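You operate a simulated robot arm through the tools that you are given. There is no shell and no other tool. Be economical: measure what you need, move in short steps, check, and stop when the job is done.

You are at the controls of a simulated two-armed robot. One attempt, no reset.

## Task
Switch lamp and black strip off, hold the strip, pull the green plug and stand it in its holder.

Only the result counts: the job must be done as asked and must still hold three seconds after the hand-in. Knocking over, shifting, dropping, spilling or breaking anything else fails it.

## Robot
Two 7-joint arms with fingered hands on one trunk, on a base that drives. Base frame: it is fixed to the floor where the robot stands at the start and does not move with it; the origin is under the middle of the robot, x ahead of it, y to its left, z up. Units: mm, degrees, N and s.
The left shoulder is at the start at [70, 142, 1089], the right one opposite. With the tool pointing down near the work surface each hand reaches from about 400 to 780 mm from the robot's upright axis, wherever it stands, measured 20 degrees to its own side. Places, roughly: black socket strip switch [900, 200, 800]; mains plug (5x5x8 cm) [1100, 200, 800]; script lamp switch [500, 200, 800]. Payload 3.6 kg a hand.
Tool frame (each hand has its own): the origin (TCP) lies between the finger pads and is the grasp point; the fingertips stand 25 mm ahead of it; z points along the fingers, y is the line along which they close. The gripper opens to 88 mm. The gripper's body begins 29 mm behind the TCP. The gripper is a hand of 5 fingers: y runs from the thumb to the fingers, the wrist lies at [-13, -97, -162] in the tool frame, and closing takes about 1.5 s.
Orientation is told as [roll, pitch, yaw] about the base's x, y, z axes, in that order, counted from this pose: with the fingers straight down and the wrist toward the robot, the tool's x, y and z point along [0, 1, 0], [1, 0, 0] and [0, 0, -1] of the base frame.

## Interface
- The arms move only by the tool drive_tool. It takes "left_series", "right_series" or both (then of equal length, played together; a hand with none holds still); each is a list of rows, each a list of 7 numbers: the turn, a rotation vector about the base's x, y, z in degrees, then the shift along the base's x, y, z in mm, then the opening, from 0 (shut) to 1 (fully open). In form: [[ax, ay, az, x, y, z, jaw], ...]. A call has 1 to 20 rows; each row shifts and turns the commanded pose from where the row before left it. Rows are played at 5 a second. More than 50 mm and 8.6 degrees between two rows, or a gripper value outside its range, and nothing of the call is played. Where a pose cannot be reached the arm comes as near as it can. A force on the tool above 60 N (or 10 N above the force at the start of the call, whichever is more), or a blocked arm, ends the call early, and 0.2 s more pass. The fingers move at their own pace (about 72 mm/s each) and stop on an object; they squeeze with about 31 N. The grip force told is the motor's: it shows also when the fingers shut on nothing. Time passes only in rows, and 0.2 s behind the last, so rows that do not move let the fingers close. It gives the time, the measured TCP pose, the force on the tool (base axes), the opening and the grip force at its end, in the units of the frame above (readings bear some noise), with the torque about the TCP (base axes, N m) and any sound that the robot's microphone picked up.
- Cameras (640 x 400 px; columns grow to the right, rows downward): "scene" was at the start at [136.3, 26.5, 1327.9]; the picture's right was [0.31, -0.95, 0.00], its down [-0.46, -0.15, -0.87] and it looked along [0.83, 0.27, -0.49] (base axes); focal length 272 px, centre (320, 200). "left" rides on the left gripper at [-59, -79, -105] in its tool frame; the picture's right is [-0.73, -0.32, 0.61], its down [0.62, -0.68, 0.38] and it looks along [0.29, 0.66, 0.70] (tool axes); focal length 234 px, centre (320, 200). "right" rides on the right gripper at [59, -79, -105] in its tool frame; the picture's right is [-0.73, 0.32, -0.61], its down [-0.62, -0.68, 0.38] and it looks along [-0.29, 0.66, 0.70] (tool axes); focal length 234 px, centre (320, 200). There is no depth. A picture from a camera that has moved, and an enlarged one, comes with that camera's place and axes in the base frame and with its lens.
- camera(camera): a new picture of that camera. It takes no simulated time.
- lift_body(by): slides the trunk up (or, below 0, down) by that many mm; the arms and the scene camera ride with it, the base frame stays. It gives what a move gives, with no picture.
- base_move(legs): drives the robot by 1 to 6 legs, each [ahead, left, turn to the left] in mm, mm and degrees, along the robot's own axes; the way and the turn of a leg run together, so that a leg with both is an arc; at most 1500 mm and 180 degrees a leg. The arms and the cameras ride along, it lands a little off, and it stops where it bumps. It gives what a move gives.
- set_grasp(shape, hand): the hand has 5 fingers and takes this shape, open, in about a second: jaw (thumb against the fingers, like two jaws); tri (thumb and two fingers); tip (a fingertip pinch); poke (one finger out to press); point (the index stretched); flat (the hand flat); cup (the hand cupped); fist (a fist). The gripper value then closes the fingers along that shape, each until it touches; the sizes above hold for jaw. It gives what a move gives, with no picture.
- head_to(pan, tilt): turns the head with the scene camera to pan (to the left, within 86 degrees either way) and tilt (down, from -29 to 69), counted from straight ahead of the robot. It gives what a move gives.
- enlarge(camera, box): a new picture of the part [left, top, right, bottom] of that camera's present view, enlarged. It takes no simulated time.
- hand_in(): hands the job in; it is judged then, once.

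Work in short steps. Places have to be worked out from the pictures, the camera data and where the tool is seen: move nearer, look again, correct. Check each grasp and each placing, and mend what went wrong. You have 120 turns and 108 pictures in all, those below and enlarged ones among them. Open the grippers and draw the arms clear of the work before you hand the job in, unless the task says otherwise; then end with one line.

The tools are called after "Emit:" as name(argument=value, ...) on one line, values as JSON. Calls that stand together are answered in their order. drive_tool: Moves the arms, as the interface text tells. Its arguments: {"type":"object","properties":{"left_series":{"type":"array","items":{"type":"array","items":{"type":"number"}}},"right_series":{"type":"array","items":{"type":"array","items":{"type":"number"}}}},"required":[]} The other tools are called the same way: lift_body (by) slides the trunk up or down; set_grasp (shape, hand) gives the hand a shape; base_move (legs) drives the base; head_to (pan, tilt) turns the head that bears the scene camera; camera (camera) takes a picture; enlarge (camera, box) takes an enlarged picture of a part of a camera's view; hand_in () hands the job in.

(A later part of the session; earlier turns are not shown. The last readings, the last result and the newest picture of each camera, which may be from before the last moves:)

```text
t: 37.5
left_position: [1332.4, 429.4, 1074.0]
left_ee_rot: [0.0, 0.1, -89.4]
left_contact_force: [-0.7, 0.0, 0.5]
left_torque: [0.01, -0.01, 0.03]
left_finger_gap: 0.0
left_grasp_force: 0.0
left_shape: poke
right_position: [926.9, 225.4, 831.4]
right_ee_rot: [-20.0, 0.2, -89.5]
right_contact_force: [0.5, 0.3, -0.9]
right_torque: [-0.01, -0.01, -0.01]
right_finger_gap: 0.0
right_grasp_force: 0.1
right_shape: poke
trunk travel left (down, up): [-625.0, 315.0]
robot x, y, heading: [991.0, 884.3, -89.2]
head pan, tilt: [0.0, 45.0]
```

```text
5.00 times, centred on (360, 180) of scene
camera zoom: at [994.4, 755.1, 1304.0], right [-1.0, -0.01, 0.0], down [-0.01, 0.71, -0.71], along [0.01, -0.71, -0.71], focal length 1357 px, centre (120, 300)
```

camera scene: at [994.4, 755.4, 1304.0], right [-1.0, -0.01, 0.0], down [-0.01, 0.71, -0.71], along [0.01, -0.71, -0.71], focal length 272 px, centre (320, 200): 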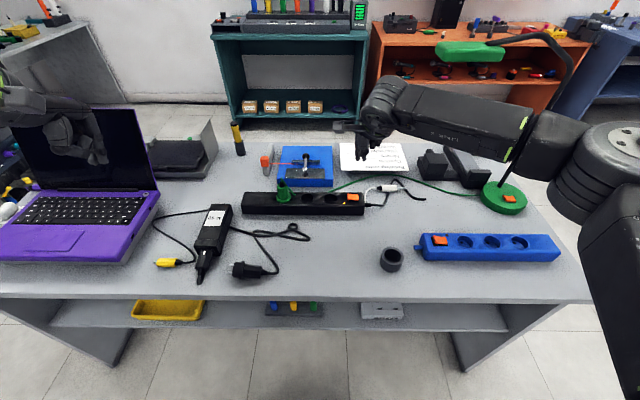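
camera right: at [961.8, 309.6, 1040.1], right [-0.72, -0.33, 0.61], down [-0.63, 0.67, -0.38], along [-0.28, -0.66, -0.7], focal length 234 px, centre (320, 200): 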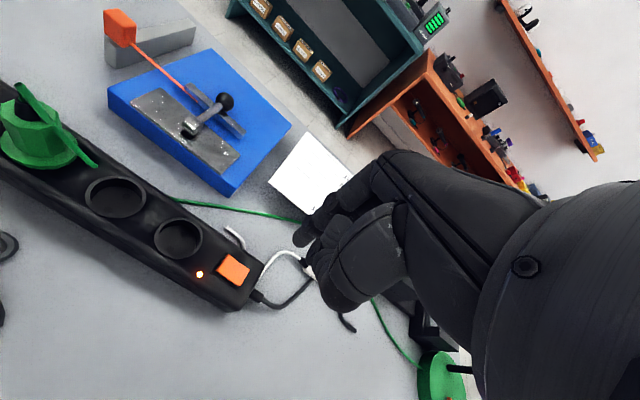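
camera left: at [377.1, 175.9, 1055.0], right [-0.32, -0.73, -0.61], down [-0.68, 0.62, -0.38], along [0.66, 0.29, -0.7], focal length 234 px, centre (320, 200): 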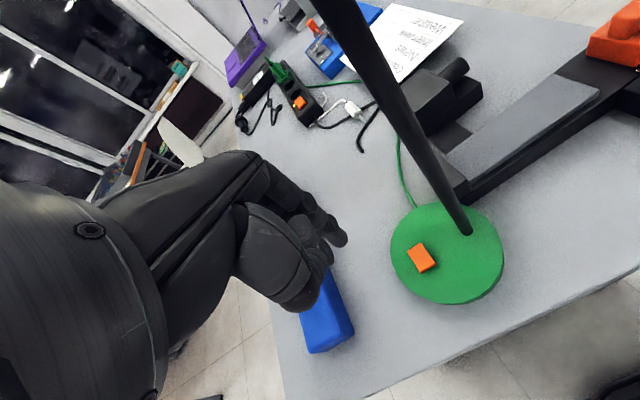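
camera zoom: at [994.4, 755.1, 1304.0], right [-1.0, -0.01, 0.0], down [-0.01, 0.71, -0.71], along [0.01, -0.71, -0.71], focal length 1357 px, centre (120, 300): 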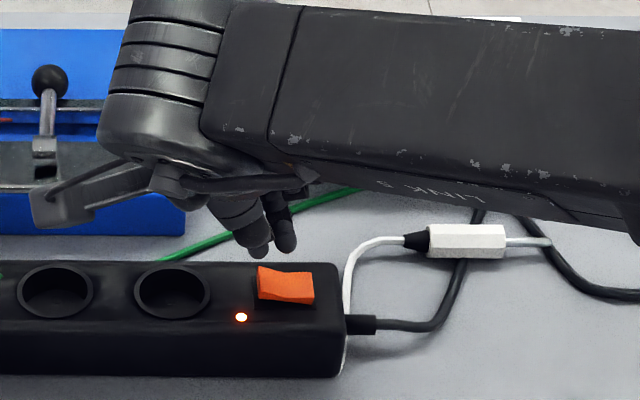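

The index now leads by ~9 mm at x≈928. I shift x −4 and press down gradually.

Emit:
drive_tool(right_series=[[0, 0, 0, -4, 2, -4, 1], [0, 0, 0, 0, 0, -3, 1], [0, 0, 0, 0, 0, -2, 1], [0, 0, 0, 0, 0, -2, 1], [0, 0, 0, 0, 0, 0, 1]])

Emit:
enlarge(camera="right", box=[220, 190, 360, 290])

```text
t: 38.8
left_position: [1331.9, 428.9, 1074.6]
left_ee_rot: [0.0, 0.0, -89.4]
left_contact_force: [0.2, -0.5, 0.3]
left_torque: [0.02, 0.02, 0.01]
left_finger_gap: 0.0
left_grasp_force: 0.1
left_shape: poke
right_position: [921.8, 226.7, 819.6]
right_ee_rot: [-20.0, 0.2, -89.5]
right_contact_force: [0.7, -0.3, 0.5]
right_torque: [-0.01, -0.01, 0.01]
right_finger_gap: 0.0
right_grasp_force: 0.0
right_shape: poke
trunk travel left (down, up): [-625.0, 315.0]
robot x, y, heading: [994.8, 889.8, -89.5]
head pan, tilt: [0.0, 45.0]
```

```text
4.00 times, centred on (290, 240) of right
camera zoom: at [1013.5, 306.7, 899.2], right [-0.47, -0.33, 0.82], down [-0.72, 0.68, -0.14], along [-0.5, -0.66, -0.56], focal length 937 px, centre (440, 40)
```

zoom: 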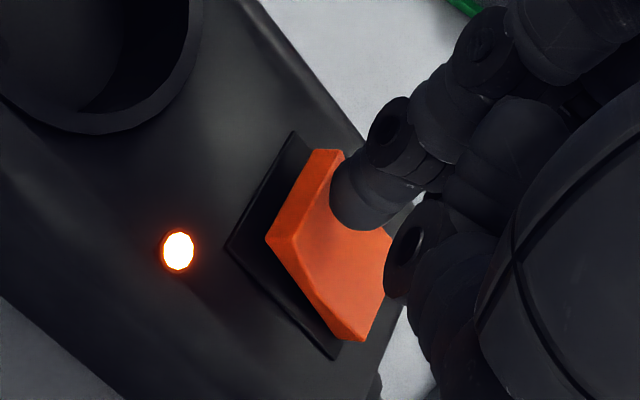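

Aligned just inside the raised edge; I press on.

Emit:
drive_tool(right_series=[[0, 0, 0, 2, 1, -2, 1], [0, 0, 0, 0, 0, -2, 1], [0, 0, 0, 0, 0, -2, 1], [0, 0, 0, 0, 0, -2, 1], [0, 0, 0, 0, 0, 0, 1]])

Emit:
enlarge(camera="right", box=[220, 190, 360, 290])

```text
t: 40.0
left_position: [1332.8, 430.8, 1075.3]
left_ee_rot: [0.0, -0.1, -89.3]
left_contact_force: [-0.3, 0.1, 0.3]
left_torque: [0.04, -0.01, 0.04]
left_finger_gap: 0.3
left_grasp_force: 0.1
left_shape: poke
right_position: [924.9, 228.6, 813.9]
right_ee_rot: [-20.0, 0.1, -89.3]
right_contact_force: [0.5, -1.8, 9.1]
right_torque: [-0.05, -0.02, -0.02]
right_finger_gap: 0.1
right_grasp_force: 0.0
right_shape: poke
trunk travel left (down, up): [-625.0, 315.0]
robot x, y, heading: [991.2, 887.4, -89.1]
head pan, tilt: [0.0, 45.0]
```

```text
4.00 times, centred on (290, 240) of right
camera zoom: at [1015.8, 308.4, 892.8], right [-0.47, -0.33, 0.82], down [-0.72, 0.67, -0.15], along [-0.5, -0.66, -0.56], focal length 937 px, centre (440, 40)
```

zoom: 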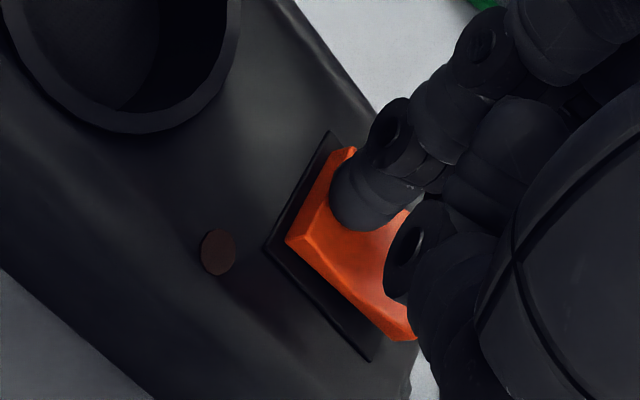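

The LED is out: strip switched off. Lift straight away, untilt, and look.

Emit:
drive_tool(right_series=[[0, 0, 0, 0, 0, 8, 1], [0, 0, 0, 0, 0, 30, 1], [0, 0, 0, 0, 0, 40, 1], [0, -7, 0, 0, 0, 20, 1], [0, -7, 0, 0, 0, 0, 1], [0, -6, 0, 0, 0, 0, 1], [0, 0, 0, 0, 0, 0, 1]])

Emit:
enlarge(camera="right", box=[0, 60, 340, 320])

Emit:
enlarge(camera="scene", box=[230, 160, 390, 260])

```text
t: 41.5
left_position: [1332.8, 429.9, 1074.0]
left_ee_rot: [0.1, -0.1, -89.5]
left_contact_force: [0.0, -0.2, 0.0]
left_torque: [-0.01, 0.02, 0.0]
left_finger_gap: 0.3
left_grasp_force: 0.1
left_shape: poke
right_position: [924.7, 227.9, 910.6]
right_ee_rot: [0.2, 0.0, -89.4]
right_contact_force: [-0.1, -0.1, -1.0]
right_torque: [-0.02, -0.04, 0.02]
right_finger_gap: 0.2
right_grasp_force: 0.1
right_shape: poke
trunk travel left (down, up): [-625.0, 315.0]
robot x, y, heading: [991.3, 886.5, -89.3]
head pan, tilt: [0.0, 45.0]
```

```text
1.54 times, centred on (170, 190) of right
camera zoom: at [983.5, 307.0, 1015.6], right [-0.72, -0.33, 0.61], down [-0.63, 0.68, -0.38], along [-0.28, -0.66, -0.7], focal length 360 px, centre (551, 215)
```

zoom: 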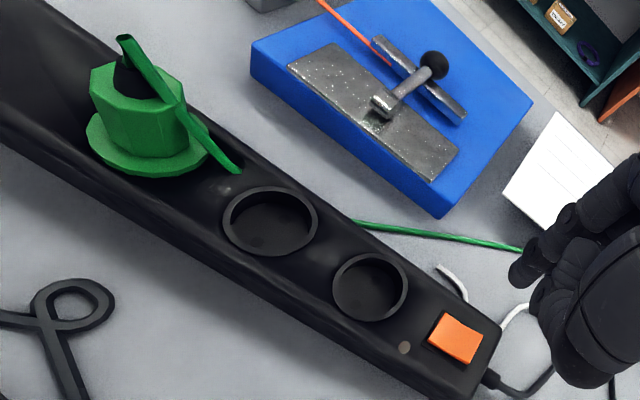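

```text
4.00 times, centred on (310, 210) of scene
camera zoom: at [994.6, 755.1, 1304.0], right [-1.0, -0.01, 0.0], down [-0.01, 0.71, -0.71], along [0.01, -0.71, -0.71], focal length 1086 px, centre (360, 160)
```

zoom: 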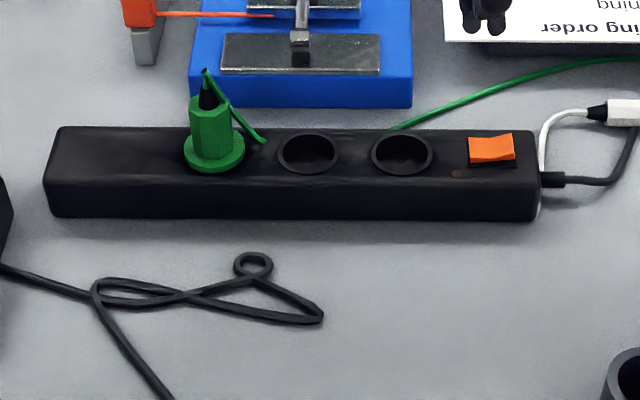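

Strip is off. Now both hands to jaw; right hand goes over the strip near x≈945 (z 850) to hold it, well spaced from the plug.

Emit:
set_grasp(hand="right", shape="jaw")

Emit:
set_grasp(hand="left", shape="jaw")

Emit:
drive_tool(right_series=[[0, 0, 0, 10, 4, -20, 1], [0, 0, 0, 8, 3, -20, 1], [0, 0, 0, 0, 0, -15, 1], [0, 0, 0, 0, 0, 0, 1]])

Emit:
camera(camera="right")

Emit:
enlarge(camera="scene", box=[230, 120, 430, 240])

```text
t: 42.5
left_position: [1332.2, 429.5, 1076.0]
left_ee_rot: [0.1, 0.0, -89.4]
left_contact_force: [-0.5, 0.0, 0.1]
left_torque: [0.0, 0.02, 0.01]
left_finger_gap: 0.0
left_grasp_force: 0.0
left_shape: poke
right_position: [924.8, 226.3, 909.8]
right_ee_rot: [0.0, 0.0, -89.4]
right_contact_force: [-0.6, -0.3, -0.1]
right_torque: [0.01, 0.01, 0.01]
right_finger_gap: 87.7
right_grasp_force: 0.0
right_shape: jaw
trunk travel left (down, up): [-625.0, 315.0]
robot x, y, heading: [996.0, 886.2, -89.5]
head pan, tilt: [0.0, 45.0]
```

```text
t: 43.4
left_position: [1331.6, 429.5, 1074.6]
left_ee_rot: [0.0, 0.0, -89.4]
left_contact_force: [-0.1, -1.3, 0.7]
left_torque: [-0.01, -0.01, -0.02]
left_finger_gap: 87.9
left_grasp_force: 0.1
left_shape: jaw
right_position: [923.2, 227.9, 910.7]
right_ee_rot: [0.1, -0.1, -89.4]
right_contact_force: [-0.3, 0.0, -0.5]
right_torque: [-0.03, -0.02, 0.01]
right_finger_gap: 87.9
right_grasp_force: 0.1
right_shape: jaw
trunk travel left (down, up): [-625.0, 315.0]
robot x, y, heading: [992.7, 887.2, -89.3]
head pan, tilt: [0.0, 45.0]
```

```text
t: 44.4
left_position: [1332.3, 430.5, 1076.1]
left_ee_rot: [0.0, 0.1, -89.4]
left_contact_force: [0.9, 0.2, 0.4]
left_torque: [-0.02, -0.01, -0.03]
left_finger_gap: 88.0
left_grasp_force: 0.0
left_shape: jaw
right_position: [942.5, 236.2, 853.8]
right_ee_rot: [0.0, 0.0, -89.4]
right_contact_force: [-0.2, 0.6, -0.6]
right_torque: [-0.02, -0.01, -0.02]
right_finger_gap: 88.2
right_grasp_force: 0.0
right_shape: jaw
trunk travel left (down, up): [-625.0, 315.0]
robot x, y, heading: [992.9, 889.0, -89.5]
head pan, tilt: [0.0, 45.0]
```

```text
66 pictures are left
camera right: at [1001.5, 314.8, 960.4], right [-0.72, -0.33, 0.61], down [-0.63, 0.67, -0.38], along [-0.28, -0.66, -0.7], focal length 234 px, centre (320, 200)
```

right: 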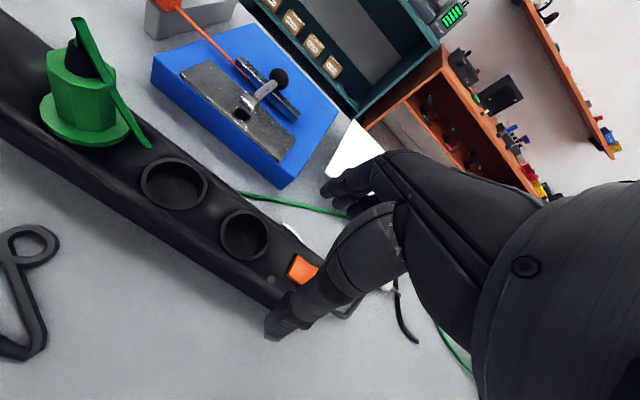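

```text
3.20 times, centred on (330, 180) of scene
camera zoom: at [994.4, 755.2, 1304.0], right [-1.0, -0.01, 0.0], down [-0.01, 0.71, -0.71], along [0.01, -0.71, -0.71], focal length 869 px, centre (288, 264)
```

zoom: 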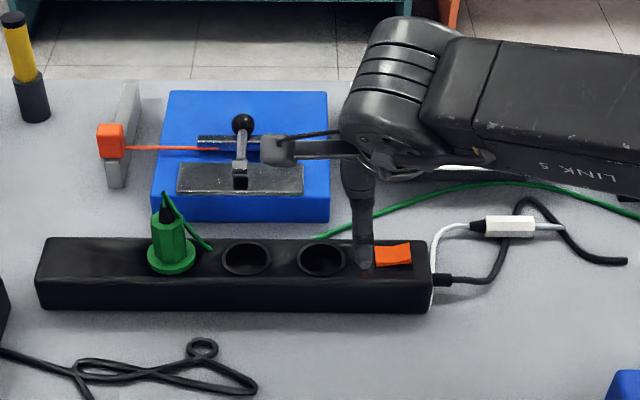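

Strip centre y≈234, gap fits. Descend to TCP z≈793 with the jaw open.

Emit:
drive_tool(right_series=[[0, 0, 0, 0, -2, -20, 1], [0, 0, 0, 0, 0, -20, 1], [0, 0, 0, 0, 0, -12, 1], [0, 0, 0, 0, 0, -8, 1], [0, 0, 0, 0, 0, 0, 1]])

Emit:
enlarge(camera="scene", box=[280, 140, 400, 240])

Emit:
enlarge(camera="right", box=[200, 140, 400, 340])

```text
t: 45.5
left_position: [1332.3, 429.8, 1074.5]
left_ee_rot: [0.1, 0.0, -89.4]
left_contact_force: [0.4, 0.6, -0.2]
left_torque: [0.02, 0.01, -0.04]
left_finger_gap: 88.0
left_grasp_force: 0.0
left_shape: jaw
right_position: [942.1, 232.3, 796.5]
right_ee_rot: [0.1, 0.0, -89.5]
right_contact_force: [0.6, -0.2, -0.7]
right_torque: [0.0, -0.01, 0.0]
right_finger_gap: 88.3
right_grasp_force: 0.1
right_shape: jaw
trunk travel left (down, up): [-625.0, 315.0]
robot x, y, heading: [990.8, 888.0, -89.4]
head pan, tilt: [0.0, 45.0]
```

```text
4.00 times, centred on (340, 190) of scene
camera zoom: at [994.3, 755.2, 1304.0], right [-1.0, -0.01, 0.0], down [-0.01, 0.71, -0.71], along [0.01, -0.71, -0.71], focal length 1086 px, centre (240, 240)
```

zoom: 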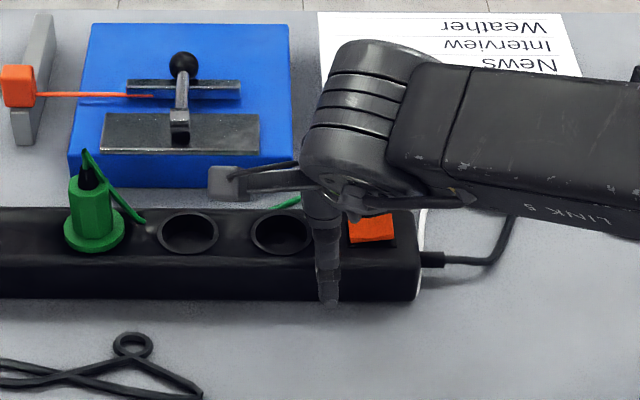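

```text
2.00 times, centred on (300, 240) of right
camera zoom: at [1001.5, 312.4, 900.8], right [-0.72, -0.33, 0.61], down [-0.63, 0.67, -0.38], along [-0.28, -0.66, -0.7], focal length 468 px, centre (360, 120)
```

zoom: 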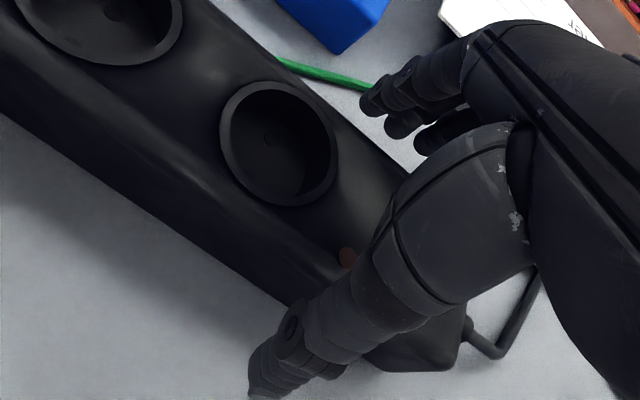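

Thumb is in front and the fingers behind the strip. Lower 5 more and close.

Emit:
drive_tool(right_series=[[0, 0, 0, 0, 2, -5, 1], [0, 0, 0, 0, 0, 0, 0.7], [0, 0, 0, 0, 0, 0, 0.6], [0, 0, 0, 0, 0, 0, 0.5], [0, 0, 0, 0, 0, 0, 0.4], [0, 0, 0, 0, 0, 0, 0.3], [0, 0, 0, 0, 0, 0, 0.2]])

Emit:
enlarge(camera="scene", box=[220, 140, 400, 240])

```text
t: 47.1
left_position: [1332.2, 428.5, 1075.3]
left_ee_rot: [0.1, -0.1, -89.4]
left_contact_force: [0.7, 0.0, 0.6]
left_torque: [0.02, 0.0, 0.0]
left_finger_gap: 88.1
left_grasp_force: 0.0
left_shape: jaw
right_position: [941.8, 235.2, 790.7]
right_ee_rot: [0.0, 0.1, -89.4]
right_contact_force: [-0.6, 1.1, -0.4]
right_torque: [0.02, 0.02, 0.09]
right_finger_gap: 51.7
right_grasp_force: 31.3
right_shape: jaw
trunk travel left (down, up): [-625.0, 315.0]
robot x, y, heading: [992.1, 887.1, -89.2]
head pan, tilt: [0.0, 45.0]
```

```text
3.56 times, centred on (310, 190) of scene
camera zoom: at [994.2, 754.9, 1303.9], right [-1.0, -0.01, 0.0], down [-0.01, 0.71, -0.71], along [0.01, -0.71, -0.71], focal length 965 px, centre (356, 236)
```

zoom: 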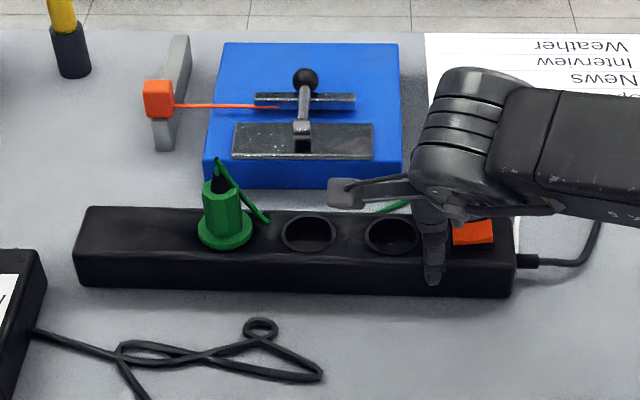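

Strip firmly held (51.7 mm). Plug body ≈[1098,235], z 793–835, cable top ≈859. I bring the left hand above it at z≈930.

Emit:
drive_tool(left_series=[[0, 0, 0, -29, -24, -18, 1], [0, 0, 0, -29, -24, -18, 1], [0, 0, 0, -29, -24, -18, 1], [0, 0, 0, -29, -24, -18, 1], [0, 0, 0, -29, -24, -18, 1], [0, 0, 0, -29, -24, -18, 1], [0, 0, 0, -30, -25, -18, 1], [0, 0, 0, -30, -26, -18, 1], [0, 0, 0, 0, 0, 0, 1]])

Emit:
camera(camera="left")

Emit:
enlarge(camera="scene", box=[220, 100, 400, 240])

```text
t: 49.1
left_position: [1097.9, 235.7, 931.3]
left_ee_rot: [0.0, 0.0, -89.3]
left_contact_force: [0.1, -0.4, -0.5]
left_torque: [0.0, 0.0, -0.01]
left_finger_gap: 87.9
left_grasp_force: 0.0
left_shape: jaw
right_position: [943.2, 235.0, 791.4]
right_ee_rot: [0.0, -0.1, -89.3]
right_contact_force: [0.0, 1.1, 0.9]
right_torque: [-0.01, 0.03, 0.05]
right_finger_gap: 51.8
right_grasp_force: 31.4
right_shape: jaw
trunk travel left (down, up): [-625.0, 315.0]
robot x, y, heading: [991.1, 889.5, -89.6]
head pan, tilt: [0.0, 45.0]
```

```text
61 pictures are left
camera left: at [1038.4, 311.9, 1037.2], right [-0.73, 0.32, -0.61], down [0.62, 0.69, -0.38], along [0.3, -0.65, -0.7], focal length 234 px, centre (320, 200)
```

left: 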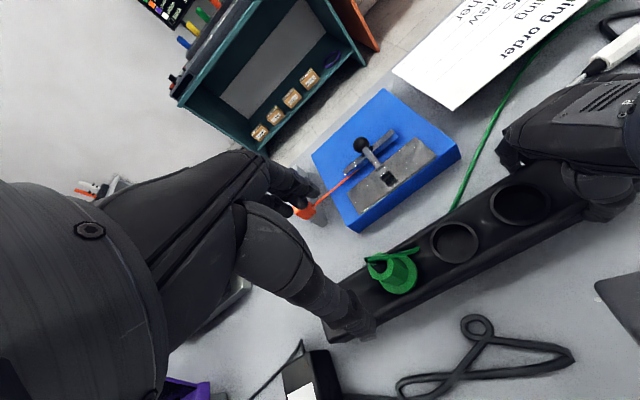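

```text
2.86 times, centred on (310, 170) of scene
camera zoom: at [994.9, 755.0, 1303.9], right [-1.0, -0.01, 0.0], down [-0.01, 0.71, -0.71], along [0.01, -0.71, -0.71], focal length 776 px, centre (349, 286)
```

zoom: 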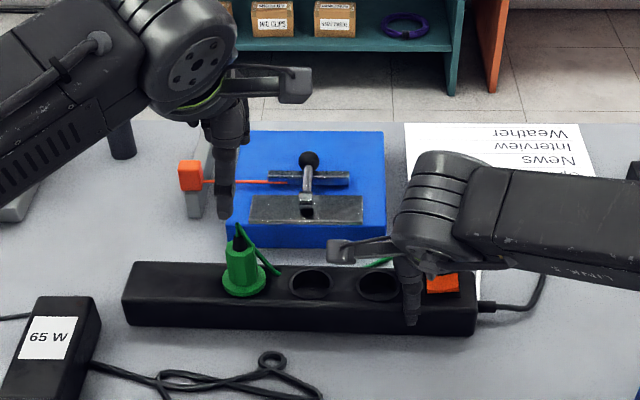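

Zoom the left view to refine the plug position.

Emit:
enlarge(camera="left", box=[320, 220, 460, 320])

```text
4.00 times, centred on (390, 270) of left
camera zoom: at [1038.4, 311.9, 1037.2], right [-0.73, 0.32, -0.61], down [0.62, 0.69, -0.38], along [0.3, -0.65, -0.7], focal length 937 px, centre (40, -80)
```

zoom: 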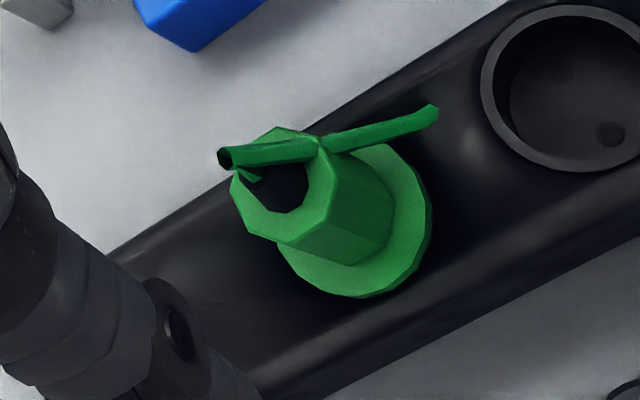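

Plug is at [1098,235.5], exactly under the TCP. Descend to z≈833 with jaw open.

Emit:
drive_tool(left_series=[[0, 0, 0, 0, 0, -35, 1], [0, 0, 0, 0, 0, -30, 1], [0, 0, 0, 0, 0, -15, 1], [0, 0, 0, 0, 0, -10, 1], [0, 0, 0, 0, 0, -8, 1], [0, 0, 0, 0, 0, 0, 1]])

Emit:
enlarge(camera="left", box=[220, 140, 460, 340])

Emit:
enlarge(camera="scene", box=[220, 120, 380, 240])

```text
t: 50.5
left_position: [1097.6, 233.8, 833.3]
left_ee_rot: [-0.1, 0.0, -89.4]
left_contact_force: [-0.3, -0.8, 0.5]
left_torque: [-0.01, -0.04, -0.01]
left_finger_gap: 88.0
left_grasp_force: 0.1
left_shape: jaw
right_position: [942.3, 234.9, 790.2]
right_ee_rot: [0.1, 0.1, -89.4]
right_contact_force: [-0.9, 0.4, -0.7]
right_torque: [0.03, -0.01, 0.05]
right_finger_gap: 51.6
right_grasp_force: 30.8
right_shape: jaw
trunk travel left (down, up): [-625.0, 315.0]
robot x, y, heading: [992.3, 889.9, -89.5]
head pan, tilt: [0.0, 45.0]
```

```text
2.00 times, centred on (340, 240) of left
camera zoom: at [1038.5, 311.0, 939.3], right [-0.73, 0.32, -0.61], down [0.62, 0.69, -0.38], along [0.3, -0.65, -0.7], focal length 468 px, centre (280, 120)
```

zoom: 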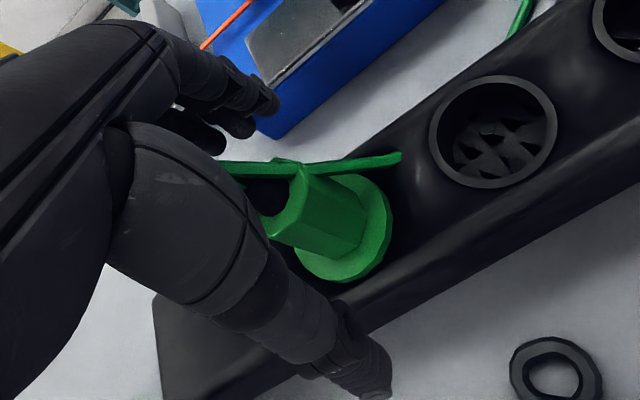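

```text
3.33 times, centred on (300, 180) of scene
camera zoom: at [994.1, 754.8, 1303.9], right [-1.0, -0.01, 0.0], down [-0.01, 0.71, -0.71], along [0.01, -0.71, -0.71], focal length 905 px, centre (387, 267)
```

zoom: 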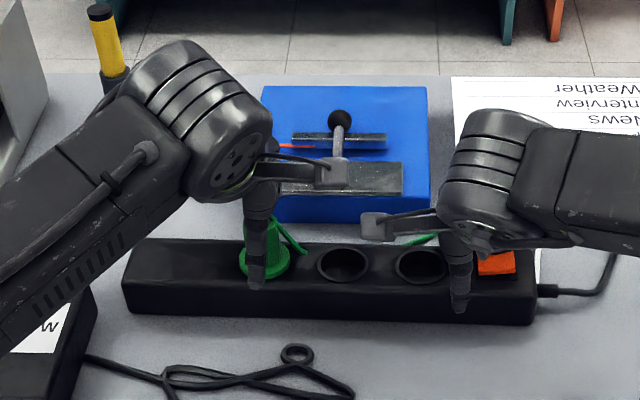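

No contact, plug lies between thumb and fingers. Lower 3 mm and close.

Emit:
drive_tool(left_series=[[0, 0, 0, 0, 1, -3, 1], [0, 0, 0, 0, 0, 0, 0.6], [0, 0, 0, 0, 0, 0, 0.4], [0, 0, 0, 0, 0, 0, 0.2], [0, 0, 0, 0, 0, 0, 0], [0, 0, 0, 0, 0, 0, 0], [0, 0, 0, 0, 0, 0, 0], [0, 0, 0, 0, 0, 0, 0]])

Emit:
enlarge(camera="left", box=[220, 140, 460, 340])

```text
t: 52.4
left_position: [1097.9, 234.4, 829.8]
left_ee_rot: [-0.1, -0.1, -89.4]
left_contact_force: [0.1, -0.1, -1.1]
left_torque: [-0.02, 0.0, 0.01]
left_finger_gap: 19.1
left_grasp_force: 30.6
left_shape: jaw
right_position: [942.6, 234.3, 791.3]
right_ee_rot: [0.0, 0.0, -89.3]
right_contact_force: [0.9, 0.8, -0.2]
right_torque: [0.03, 0.04, 0.11]
right_finger_gap: 51.8
right_grasp_force: 30.8
right_shape: jaw
trunk travel left (down, up): [-625.0, 315.0]
robot x, y, heading: [990.5, 888.4, -89.2]
head pan, tilt: [0.0, 45.0]
```

```text
2.00 times, centred on (340, 240) of left
camera zoom: at [1039.0, 312.1, 936.2], right [-0.73, 0.32, -0.61], down [0.62, 0.69, -0.38], along [0.3, -0.65, -0.7], focal length 468 px, centre (280, 120)
```

zoom: 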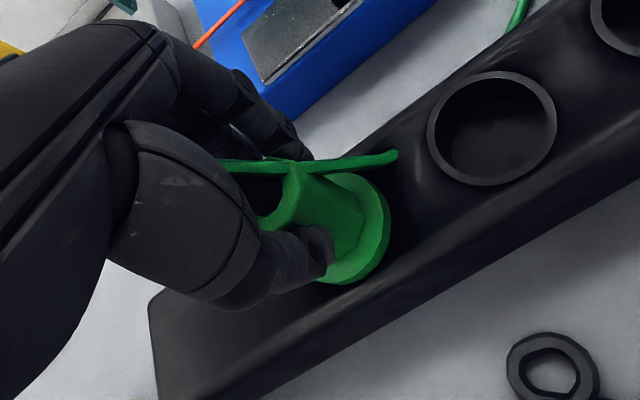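

Plug gripped (30 N). Pull straight up slowly.

Emit:
drive_tool(left_series=[[0, 0, 0, 0, 0, 2, 0], [0, 0, 0, 0, 0, 3, 0], [0, 0, 0, 0, 0, 3, 0], [0, 0, 0, 0, 0, 4, 0], [0, 0, 0, 0, 0, 0, 0]])

Emit:
enlarge(camera="left", box=[220, 140, 460, 340])

```text
t: 53.5
left_position: [1097.6, 236.3, 842.5]
left_ee_rot: [0.0, 0.0, -89.4]
left_contact_force: [0.9, 1.0, -8.1]
left_torque: [-0.01, -0.03, -0.01]
left_finger_gap: 18.8
left_grasp_force: 31.2
left_shape: jaw
right_position: [942.6, 235.5, 792.5]
right_ee_rot: [0.0, 0.0, -89.4]
right_contact_force: [-4.0, -0.5, 14.6]
right_torque: [0.0, 0.03, 0.09]
right_finger_gap: 51.8
right_grasp_force: 30.9
right_shape: jaw
trunk travel left (down, up): [-625.0, 315.0]
robot x, y, heading: [992.6, 886.7, -89.7]
head pan, tilt: [0.0, 45.0]
```

```text
2.00 times, centred on (340, 240) of left
camera zoom: at [1038.7, 313.2, 948.6], right [-0.73, 0.32, -0.61], down [0.62, 0.69, -0.38], along [0.3, -0.65, -0.7], focal length 468 px, centre (280, 120)
```

zoom: 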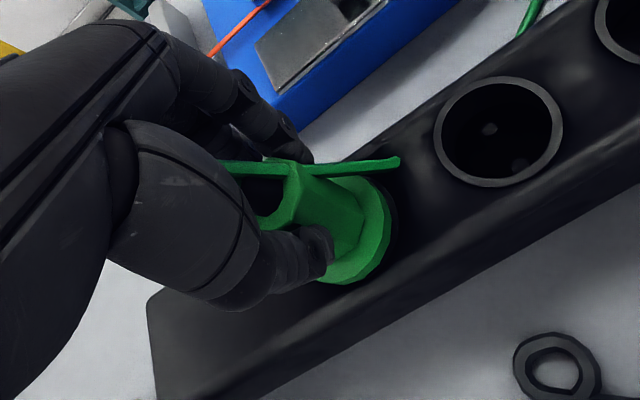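

Plug rises with the hand, the strip staying in the right hand. Continue up.

Emit:
drive_tool(left_series=[[0, 0, 0, 0, 0, 4, 0], [0, 0, 0, 0, 0, 4, 0], [0, 0, 0, 0, 0, 5, 0], [0, 0, 0, 0, 0, 6, 0], [0, 0, 0, 0, 0, 0, 0]])

Emit:
enlarge(camera="left", box=[220, 140, 460, 340])

Emit:
enlarge(camera="scene", box=[220, 120, 380, 240])

```text
t: 54.8
left_position: [1097.6, 235.4, 860.2]
left_ee_rot: [0.0, 0.0, -89.4]
left_contact_force: [-0.5, 0.0, -0.3]
left_torque: [0.02, 0.01, 0.01]
left_finger_gap: 18.6
left_grasp_force: 31.3
left_shape: jaw
right_position: [942.6, 235.0, 790.5]
right_ee_rot: [0.0, -0.1, -89.4]
right_contact_force: [0.2, 0.5, -1.8]
right_torque: [-0.02, -0.01, 0.13]
right_finger_gap: 51.5
right_grasp_force: 31.3
right_shape: jaw
trunk travel left (down, up): [-625.0, 315.0]
robot x, y, heading: [990.9, 887.4, -89.4]
head pan, tilt: [0.0, 45.0]
```

```text
2.00 times, centred on (340, 240) of left
camera zoom: at [1038.7, 312.3, 967.2], right [-0.73, 0.32, -0.61], down [0.62, 0.69, -0.38], along [0.3, -0.65, -0.7], focal length 468 px, centre (280, 120)
```

zoom: 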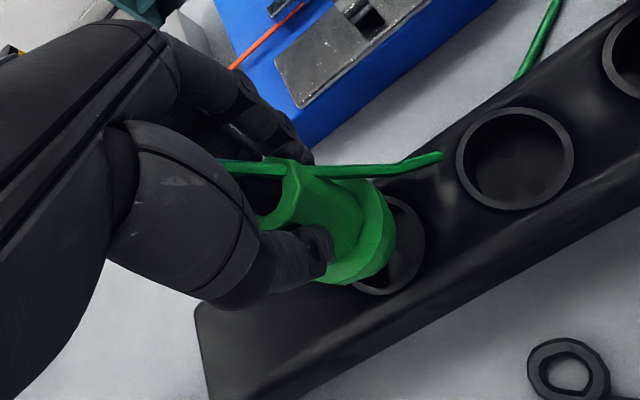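

```text
3.33 times, centred on (300, 180) of scene
camera zoom: at [994.3, 754.9, 1303.9], right [-1.0, -0.01, 0.0], down [-0.01, 0.71, -0.71], along [0.01, -0.71, -0.71], focal length 905 px, centre (387, 267)
```

zoom: 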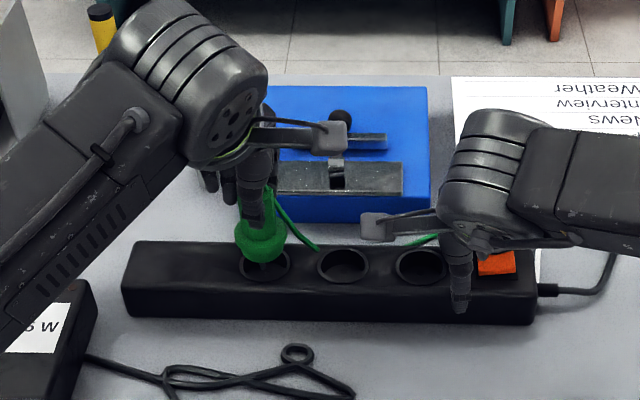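

Plug is free and upright in the hand. Raise it to z≈935.

Emit:
drive_tool(left_series=[[0, 0, 0, 0, 0, 15, 0], [0, 0, 0, 0, 0, 20, 0], [0, 0, 0, 0, 0, 20, 0], [0, 0, 0, 0, 0, 20, 0], [0, 0, 0, 0, 0, 0, 0]])

Emit:
camera(camera="scene")

Emit:
enlarge(camera="scene", box=[220, 80, 380, 240])

```text
t: 56.0
left_position: [1098.8, 235.6, 936.6]
left_ee_rot: [0.0, 0.0, -89.3]
left_contact_force: [1.2, 0.7, -1.2]
left_torque: [0.02, 0.01, 0.0]
left_finger_gap: 18.9
left_grasp_force: 31.2
left_shape: jaw
right_position: [941.3, 235.1, 790.4]
right_ee_rot: [0.0, 0.0, -89.4]
right_contact_force: [0.0, 0.6, -1.4]
right_torque: [0.03, -0.01, 0.1]
right_finger_gap: 51.4
right_grasp_force: 30.6
right_shape: jaw
trunk travel left (down, up): [-625.0, 315.0]
robot x, y, heading: [990.8, 887.6, -89.4]
head pan, tilt: [0.0, 45.0]
```

```text
52 pictures are left
camera scene: at [994.2, 754.7, 1303.9], right [-1.0, -0.01, 0.0], down [-0.01, 0.71, -0.71], along [0.01, -0.71, -0.71], focal length 272 px, centre (320, 200)
```

scene: 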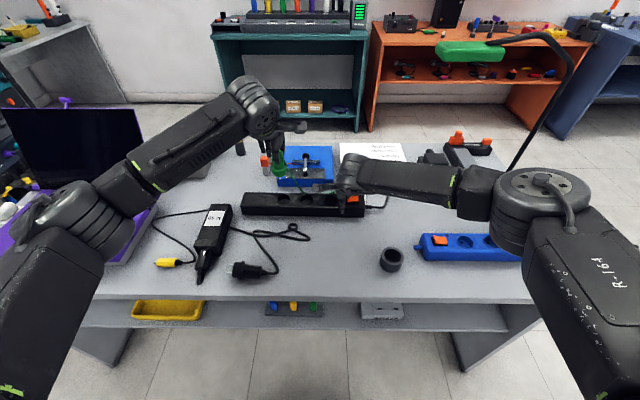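

```text
2.50 times, centred on (300, 160) of scene
camera zoom: at [994.2, 754.7, 1303.9], right [-1.0, -0.01, 0.0], down [-0.01, 0.71, -0.71], along [0.01, -0.71, -0.71], focal length 679 px, centre (370, 300)
```

zoom: 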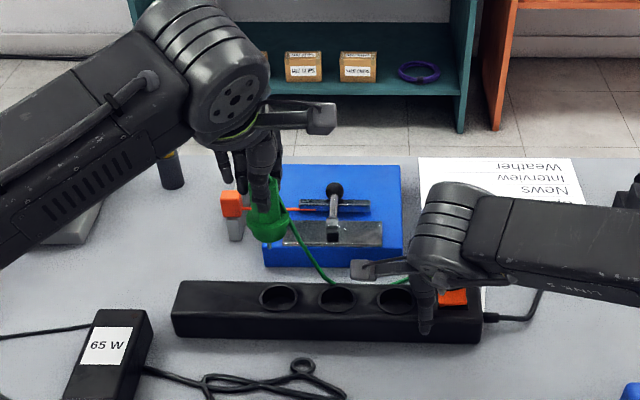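

Plug is out with its cable trailing. Release the strip with the right hand and raise that hand straight up.

Emit:
drive_tool(right_series=[[0, 0, 0, 0, 0, 0, 0.7], [0, 0, 0, 0, 0, 0, 1], [0, 0, 0, 0, 0, 0, 1], [0, 0, 0, 0, 0, 20, 1], [0, 0, 0, 0, 0, 30, 1], [0, 0, 0, 0, 0, 40, 1], [0, 0, 0, 0, 0, 45, 1], [0, 0, 0, 0, 0, 45, 1]])

Emit:
enlarge(camera="scene", box=[220, 80, 420, 280])

```text
t: 57.8
left_position: [1098.0, 234.8, 937.0]
left_ee_rot: [0.0, 0.0, -89.4]
left_contact_force: [0.4, -0.1, -0.6]
left_torque: [-0.01, -0.02, -0.02]
left_finger_gap: 19.1
left_grasp_force: 31.0
left_shape: jaw
right_position: [943.1, 236.1, 969.4]
right_ee_rot: [-0.1, 0.0, -89.4]
right_contact_force: [1.2, 0.4, 0.3]
right_torque: [-0.02, 0.01, 0.0]
right_finger_gap: 87.5
right_grasp_force: 0.0
right_shape: jaw
trunk travel left (down, up): [-625.0, 315.0]
robot x, y, heading: [990.2, 887.8, -89.5]
head pan, tilt: [0.0, 45.0]
```

```text
2.00 times, centred on (320, 180) of scene
camera zoom: at [994.5, 755.6, 1304.0], right [-1.0, -0.01, 0.0], down [-0.01, 0.71, -0.71], along [0.01, -0.71, -0.71], focal length 543 px, centre (320, 240)
```

zoom: 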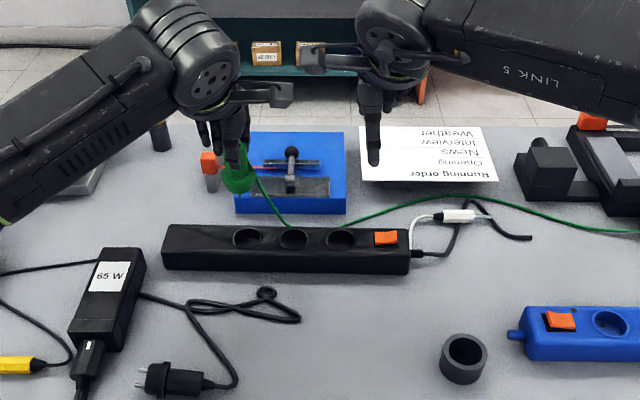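

Strip undisturbed. I draw the right hand back and aside to make room, then will strafe the base towards the ring.

Emit:
drive_tool(right_series=[[0, 0, 0, -10, 45, 5, 1], [0, 0, 0, -15, 45, 5, 1], [0, 0, 0, -15, 45, 5, 1], [0, 0, 0, -15, 40, 5, 1], [0, 0, 0, -15, 30, 5, 1], [0, 0, 0, 0, 0, 0, 1]])

Emit:
base_move(legs=[[0, -220, 0]])

Emit:
camera(camera="scene")

Emit:
camera(camera="left")

```text
t: 59.1
left_position: [1097.6, 234.2, 936.7]
left_ee_rot: [0.0, 0.1, -89.3]
left_contact_force: [0.3, -0.4, 0.2]
left_torque: [-0.02, 0.01, -0.01]
left_finger_gap: 18.9
left_grasp_force: 30.8
left_shape: jaw
right_position: [871.4, 439.7, 994.7]
right_ee_rot: [0.0, 0.0, -89.4]
right_contact_force: [1.0, -0.6, 0.3]
right_torque: [0.0, 0.0, 0.02]
right_finger_gap: 87.8
right_grasp_force: 0.0
right_shape: jaw
trunk travel left (down, up): [-625.0, 315.0]
robot x, y, heading: [991.2, 886.2, -89.5]
head pan, tilt: [0.0, 45.0]
```

```text
t: 60.8
left_position: [875.7, 233.1, 935.3]
left_ee_rot: [0.0, 0.1, -89.5]
left_contact_force: [-0.6, 0.0, -0.8]
left_torque: [-0.01, -0.03, 0.01]
left_finger_gap: 19.1
left_grasp_force: 31.0
left_shape: jaw
right_position: [649.1, 437.7, 994.2]
right_ee_rot: [0.0, -0.1, -89.5]
right_contact_force: [-0.3, -0.4, 0.3]
right_torque: [0.0, -0.02, 0.03]
right_finger_gap: 87.7
right_grasp_force: 0.0
right_shape: jaw
trunk travel left (down, up): [-625.0, 315.0]
robot x, y, heading: [771.6, 888.2, -89.6]
head pan, tilt: [0.0, 45.0]
```

```text
49 pictures are left
camera scene: at [772.2, 752.8, 1304.0], right [-1.0, -0.01, 0.0], down [-0.01, 0.71, -0.71], along [0.01, -0.71, -0.71], focal length 272 px, centre (320, 200)
```

scene: 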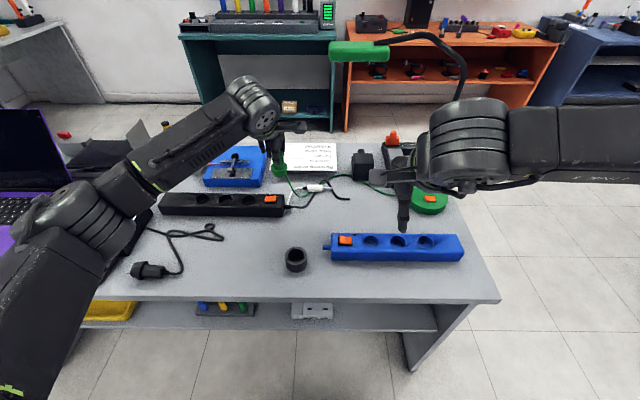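

```text
48 pictures are left
camera left: at [816.5, 309.9, 1041.9], right [-0.73, 0.32, -0.61], down [0.62, 0.69, -0.38], along [0.3, -0.65, -0.7], focal length 234 px, centre (320, 200)
```

left: 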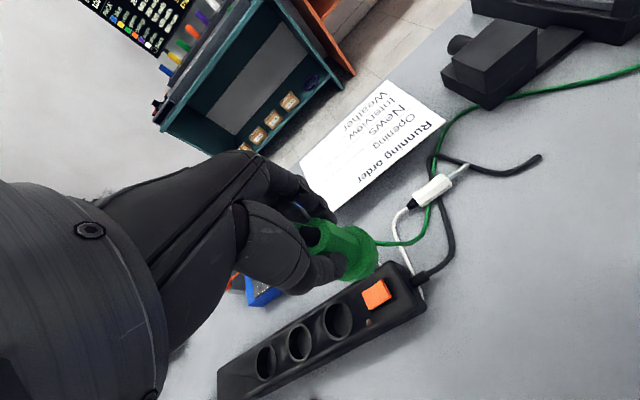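

Cable isn't dragging anything. Zoom on the ring for a precise location and on the plug's underside.

Emit:
enlarge(camera="scene", box=[260, 230, 330, 280])

Emit:
enlarge(camera="scene", box=[230, 100, 340, 200])

```text
8.00 times, centred on (295, 255) of scene
camera zoom: at [772.2, 752.8, 1304.0], right [-1.0, -0.01, 0.0], down [-0.01, 0.71, -0.71], along [0.01, -0.71, -0.71], focal length 2172 px, centre (520, -240)
```

zoom: 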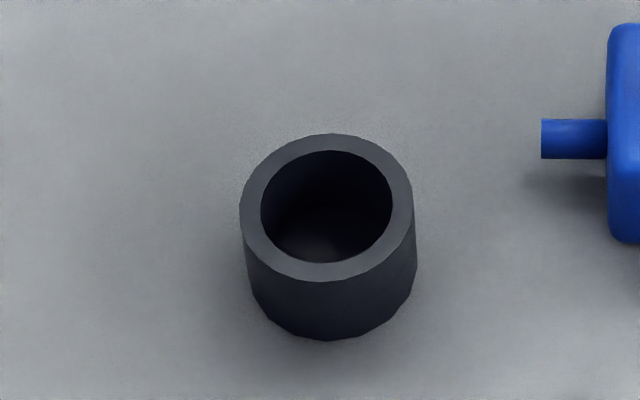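

```text
4.00 times, centred on (285, 150) of scene
camera zoom: at [772.2, 752.8, 1304.0], right [-1.0, -0.01, 0.0], down [-0.01, 0.71, -0.71], along [0.01, -0.71, -0.71], focal length 1086 px, centre (460, 400)
```

zoom: 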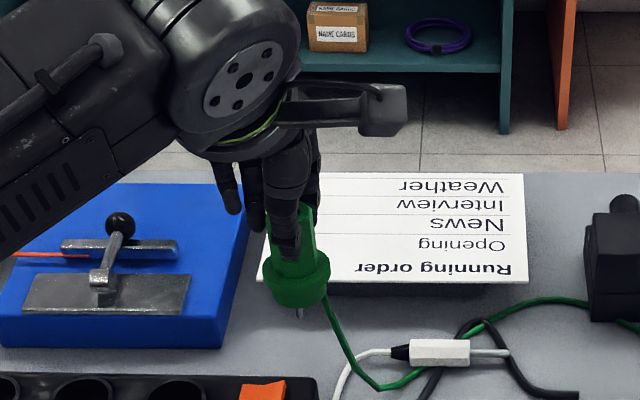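

Ring: outer ≈50, inner ≈37, top ≈777, centre ≈[832,406]. I need the plug's lower shape: zoom in on it.

Emit:
enlarge(camera="scene", box=[285, 145, 325, 185])

Emit:
enlarge(camera="scene", box=[260, 150, 320, 185])

Emit:
enlarge(camera="left", box=[270, 190, 410, 310])

```text
10.00 times, centred on (305, 165) of scene
camera zoom: at [772.2, 752.8, 1304.0], right [-1.0, -0.01, 0.0], down [-0.01, 0.71, -0.71], along [0.01, -0.71, -0.71], focal length 2715 px, centre (470, 550)
```

zoom: 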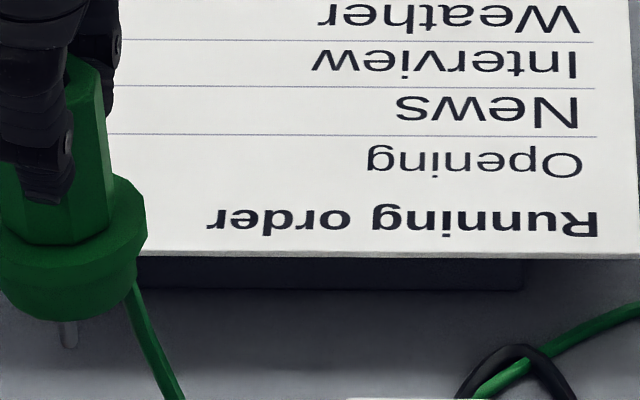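

```text
10.67 times, centred on (290, 168) of scene
camera zoom: at [772.2, 752.8, 1304.0], right [-1.0, -0.01, 0.0], down [-0.01, 0.71, -0.71], along [0.01, -0.71, -0.71], focal length 2896 px, centre (640, 547)
```

zoom: 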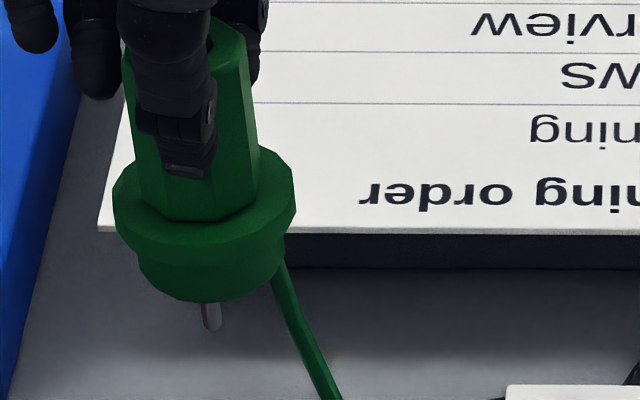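

```text
3.33 times, centred on (340, 250) of left
camera zoom: at [816.5, 309.9, 1041.9], right [-0.73, 0.32, -0.61], down [0.62, 0.69, -0.38], along [0.3, -0.65, -0.7], focal length 781 px, centre (253, 33)
```

zoom: 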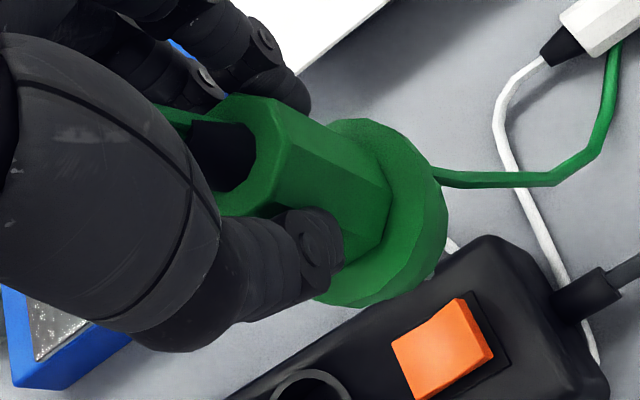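

The plug has a 35 mm lower cylinder under a 42 mm flange; it fits the 37 mm ring, flange resting on the rim. Move the plug over the ring at TCP z≈905.

Emit:
drive_tool(left_series=[[0, 0, 0, -10, 40, -5, 0], [0, 0, 0, -10, 40, -5, 0], [0, 0, 0, -10, 40, -5, 0], [0, 0, 0, -10, 35, -10, 0], [0, 0, 0, -4, 18, -5, 0], [0, 0, 0, 0, 0, 0, 0]])

Emit:
enlarge(camera="scene", box=[240, 160, 350, 280])

Emit:
camera(camera="left")

```text
t: 62.2
left_position: [832.4, 406.1, 906.0]
left_ee_rot: [0.0, 0.0, -89.5]
left_contact_force: [-0.4, 0.7, -0.2]
left_torque: [-0.01, 0.02, 0.01]
left_finger_gap: 18.9
left_grasp_force: 30.7
left_shape: jaw
right_position: [649.2, 438.8, 993.5]
right_ee_rot: [0.0, 0.1, -89.5]
right_contact_force: [-0.5, -0.2, -0.3]
right_torque: [0.02, -0.02, 0.03]
right_finger_gap: 87.8
right_grasp_force: 0.0
right_shape: jaw
trunk travel left (down, up): [-625.0, 315.0]
robot x, y, heading: [770.2, 883.1, -89.7]
head pan, tilt: [0.0, 45.0]
```

```text
3.33 times, centred on (295, 220) of scene
camera zoom: at [772.6, 752.7, 1303.9], right [-1.0, -0.01, 0.0], down [-0.01, 0.71, -0.71], along [0.01, -0.71, -0.71], focal length 905 px, centre (403, 133)
```

zoom: 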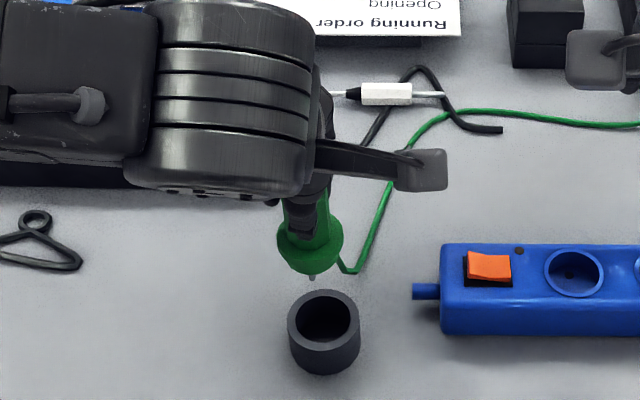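

```text
41 pictures are left
camera left: at [773.5, 483.4, 1011.8], right [-0.73, 0.32, -0.61], down [0.62, 0.69, -0.38], along [0.3, -0.65, -0.7], focal length 234 px, centre (320, 200)
```

left: 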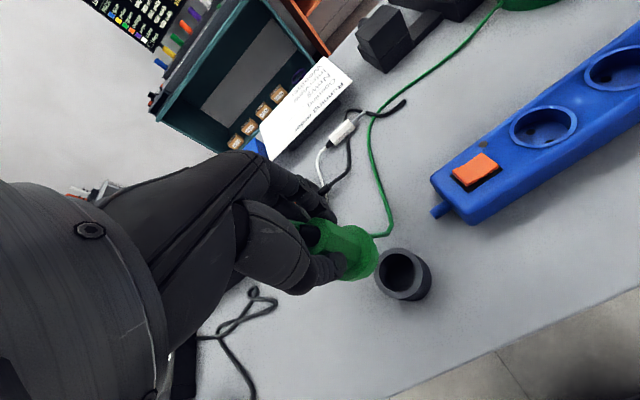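

Plug ≈[834,403], ring ≈[831.5,406]. Shift slightly, lower to TCP 870 (pins just above the rim), and measure closely.

Emit:
drive_tool(left_series=[[0, 0, 0, -2, 2, -18, 0], [0, 0, 0, 0, 0, -18, 0], [0, 0, 0, 0, 0, 0, 0]])

Emit:
enlarge(camera="scene", box=[270, 205, 330, 265])

Emit:
enlarge(camera="left", box=[310, 200, 430, 320])

```text
t: 63.0
left_position: [830.9, 406.8, 869.6]
left_ee_rot: [0.0, 0.0, -89.4]
left_contact_force: [0.6, -0.5, -1.2]
left_torque: [0.04, 0.05, -0.01]
left_finger_gap: 18.9
left_grasp_force: 31.0
left_shape: jaw
right_position: [649.4, 438.6, 994.1]
right_ee_rot: [0.0, 0.0, -89.5]
right_contact_force: [-0.3, 0.9, 0.0]
right_torque: [-0.02, -0.03, 0.01]
right_finger_gap: 87.8
right_grasp_force: 0.0
right_shape: jaw
trunk travel left (down, up): [-625.0, 315.0]
robot x, y, heading: [769.4, 888.0, -89.4]
head pan, tilt: [0.0, 45.0]
```

```text
6.67 times, centred on (300, 235) of scene
camera zoom: at [772.2, 753.0, 1304.0], right [-1.0, -0.01, 0.0], down [-0.01, 0.71, -0.71], along [0.01, -0.71, -0.71], focal length 1810 px, centre (453, -33)
```

zoom: 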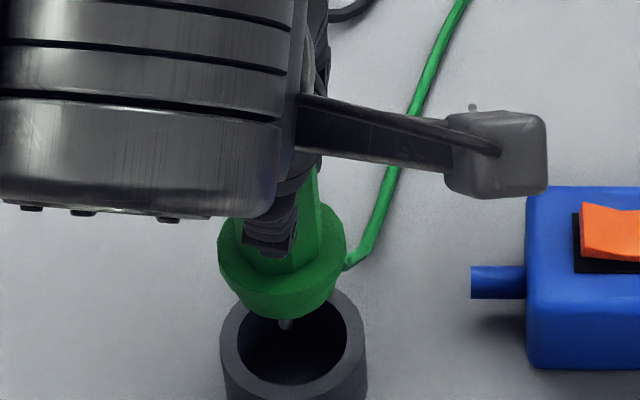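

```text
3.33 times, centred on (370, 260) of left
camera zoom: at [770.8, 485.1, 975.8], right [-0.73, 0.32, -0.61], down [0.62, 0.69, -0.38], along [0.3, -0.65, -0.7], focal length 781 px, centre (153, 0)
```

zoom: 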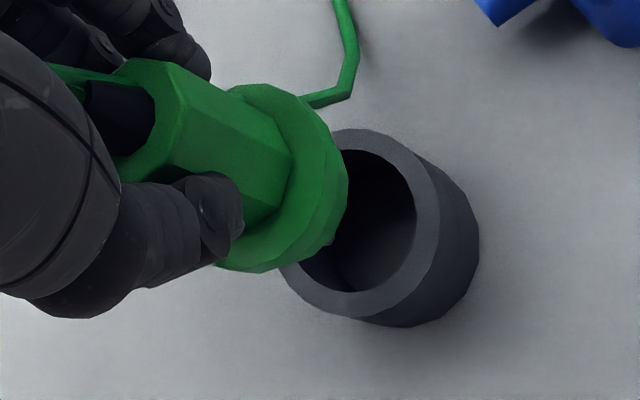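

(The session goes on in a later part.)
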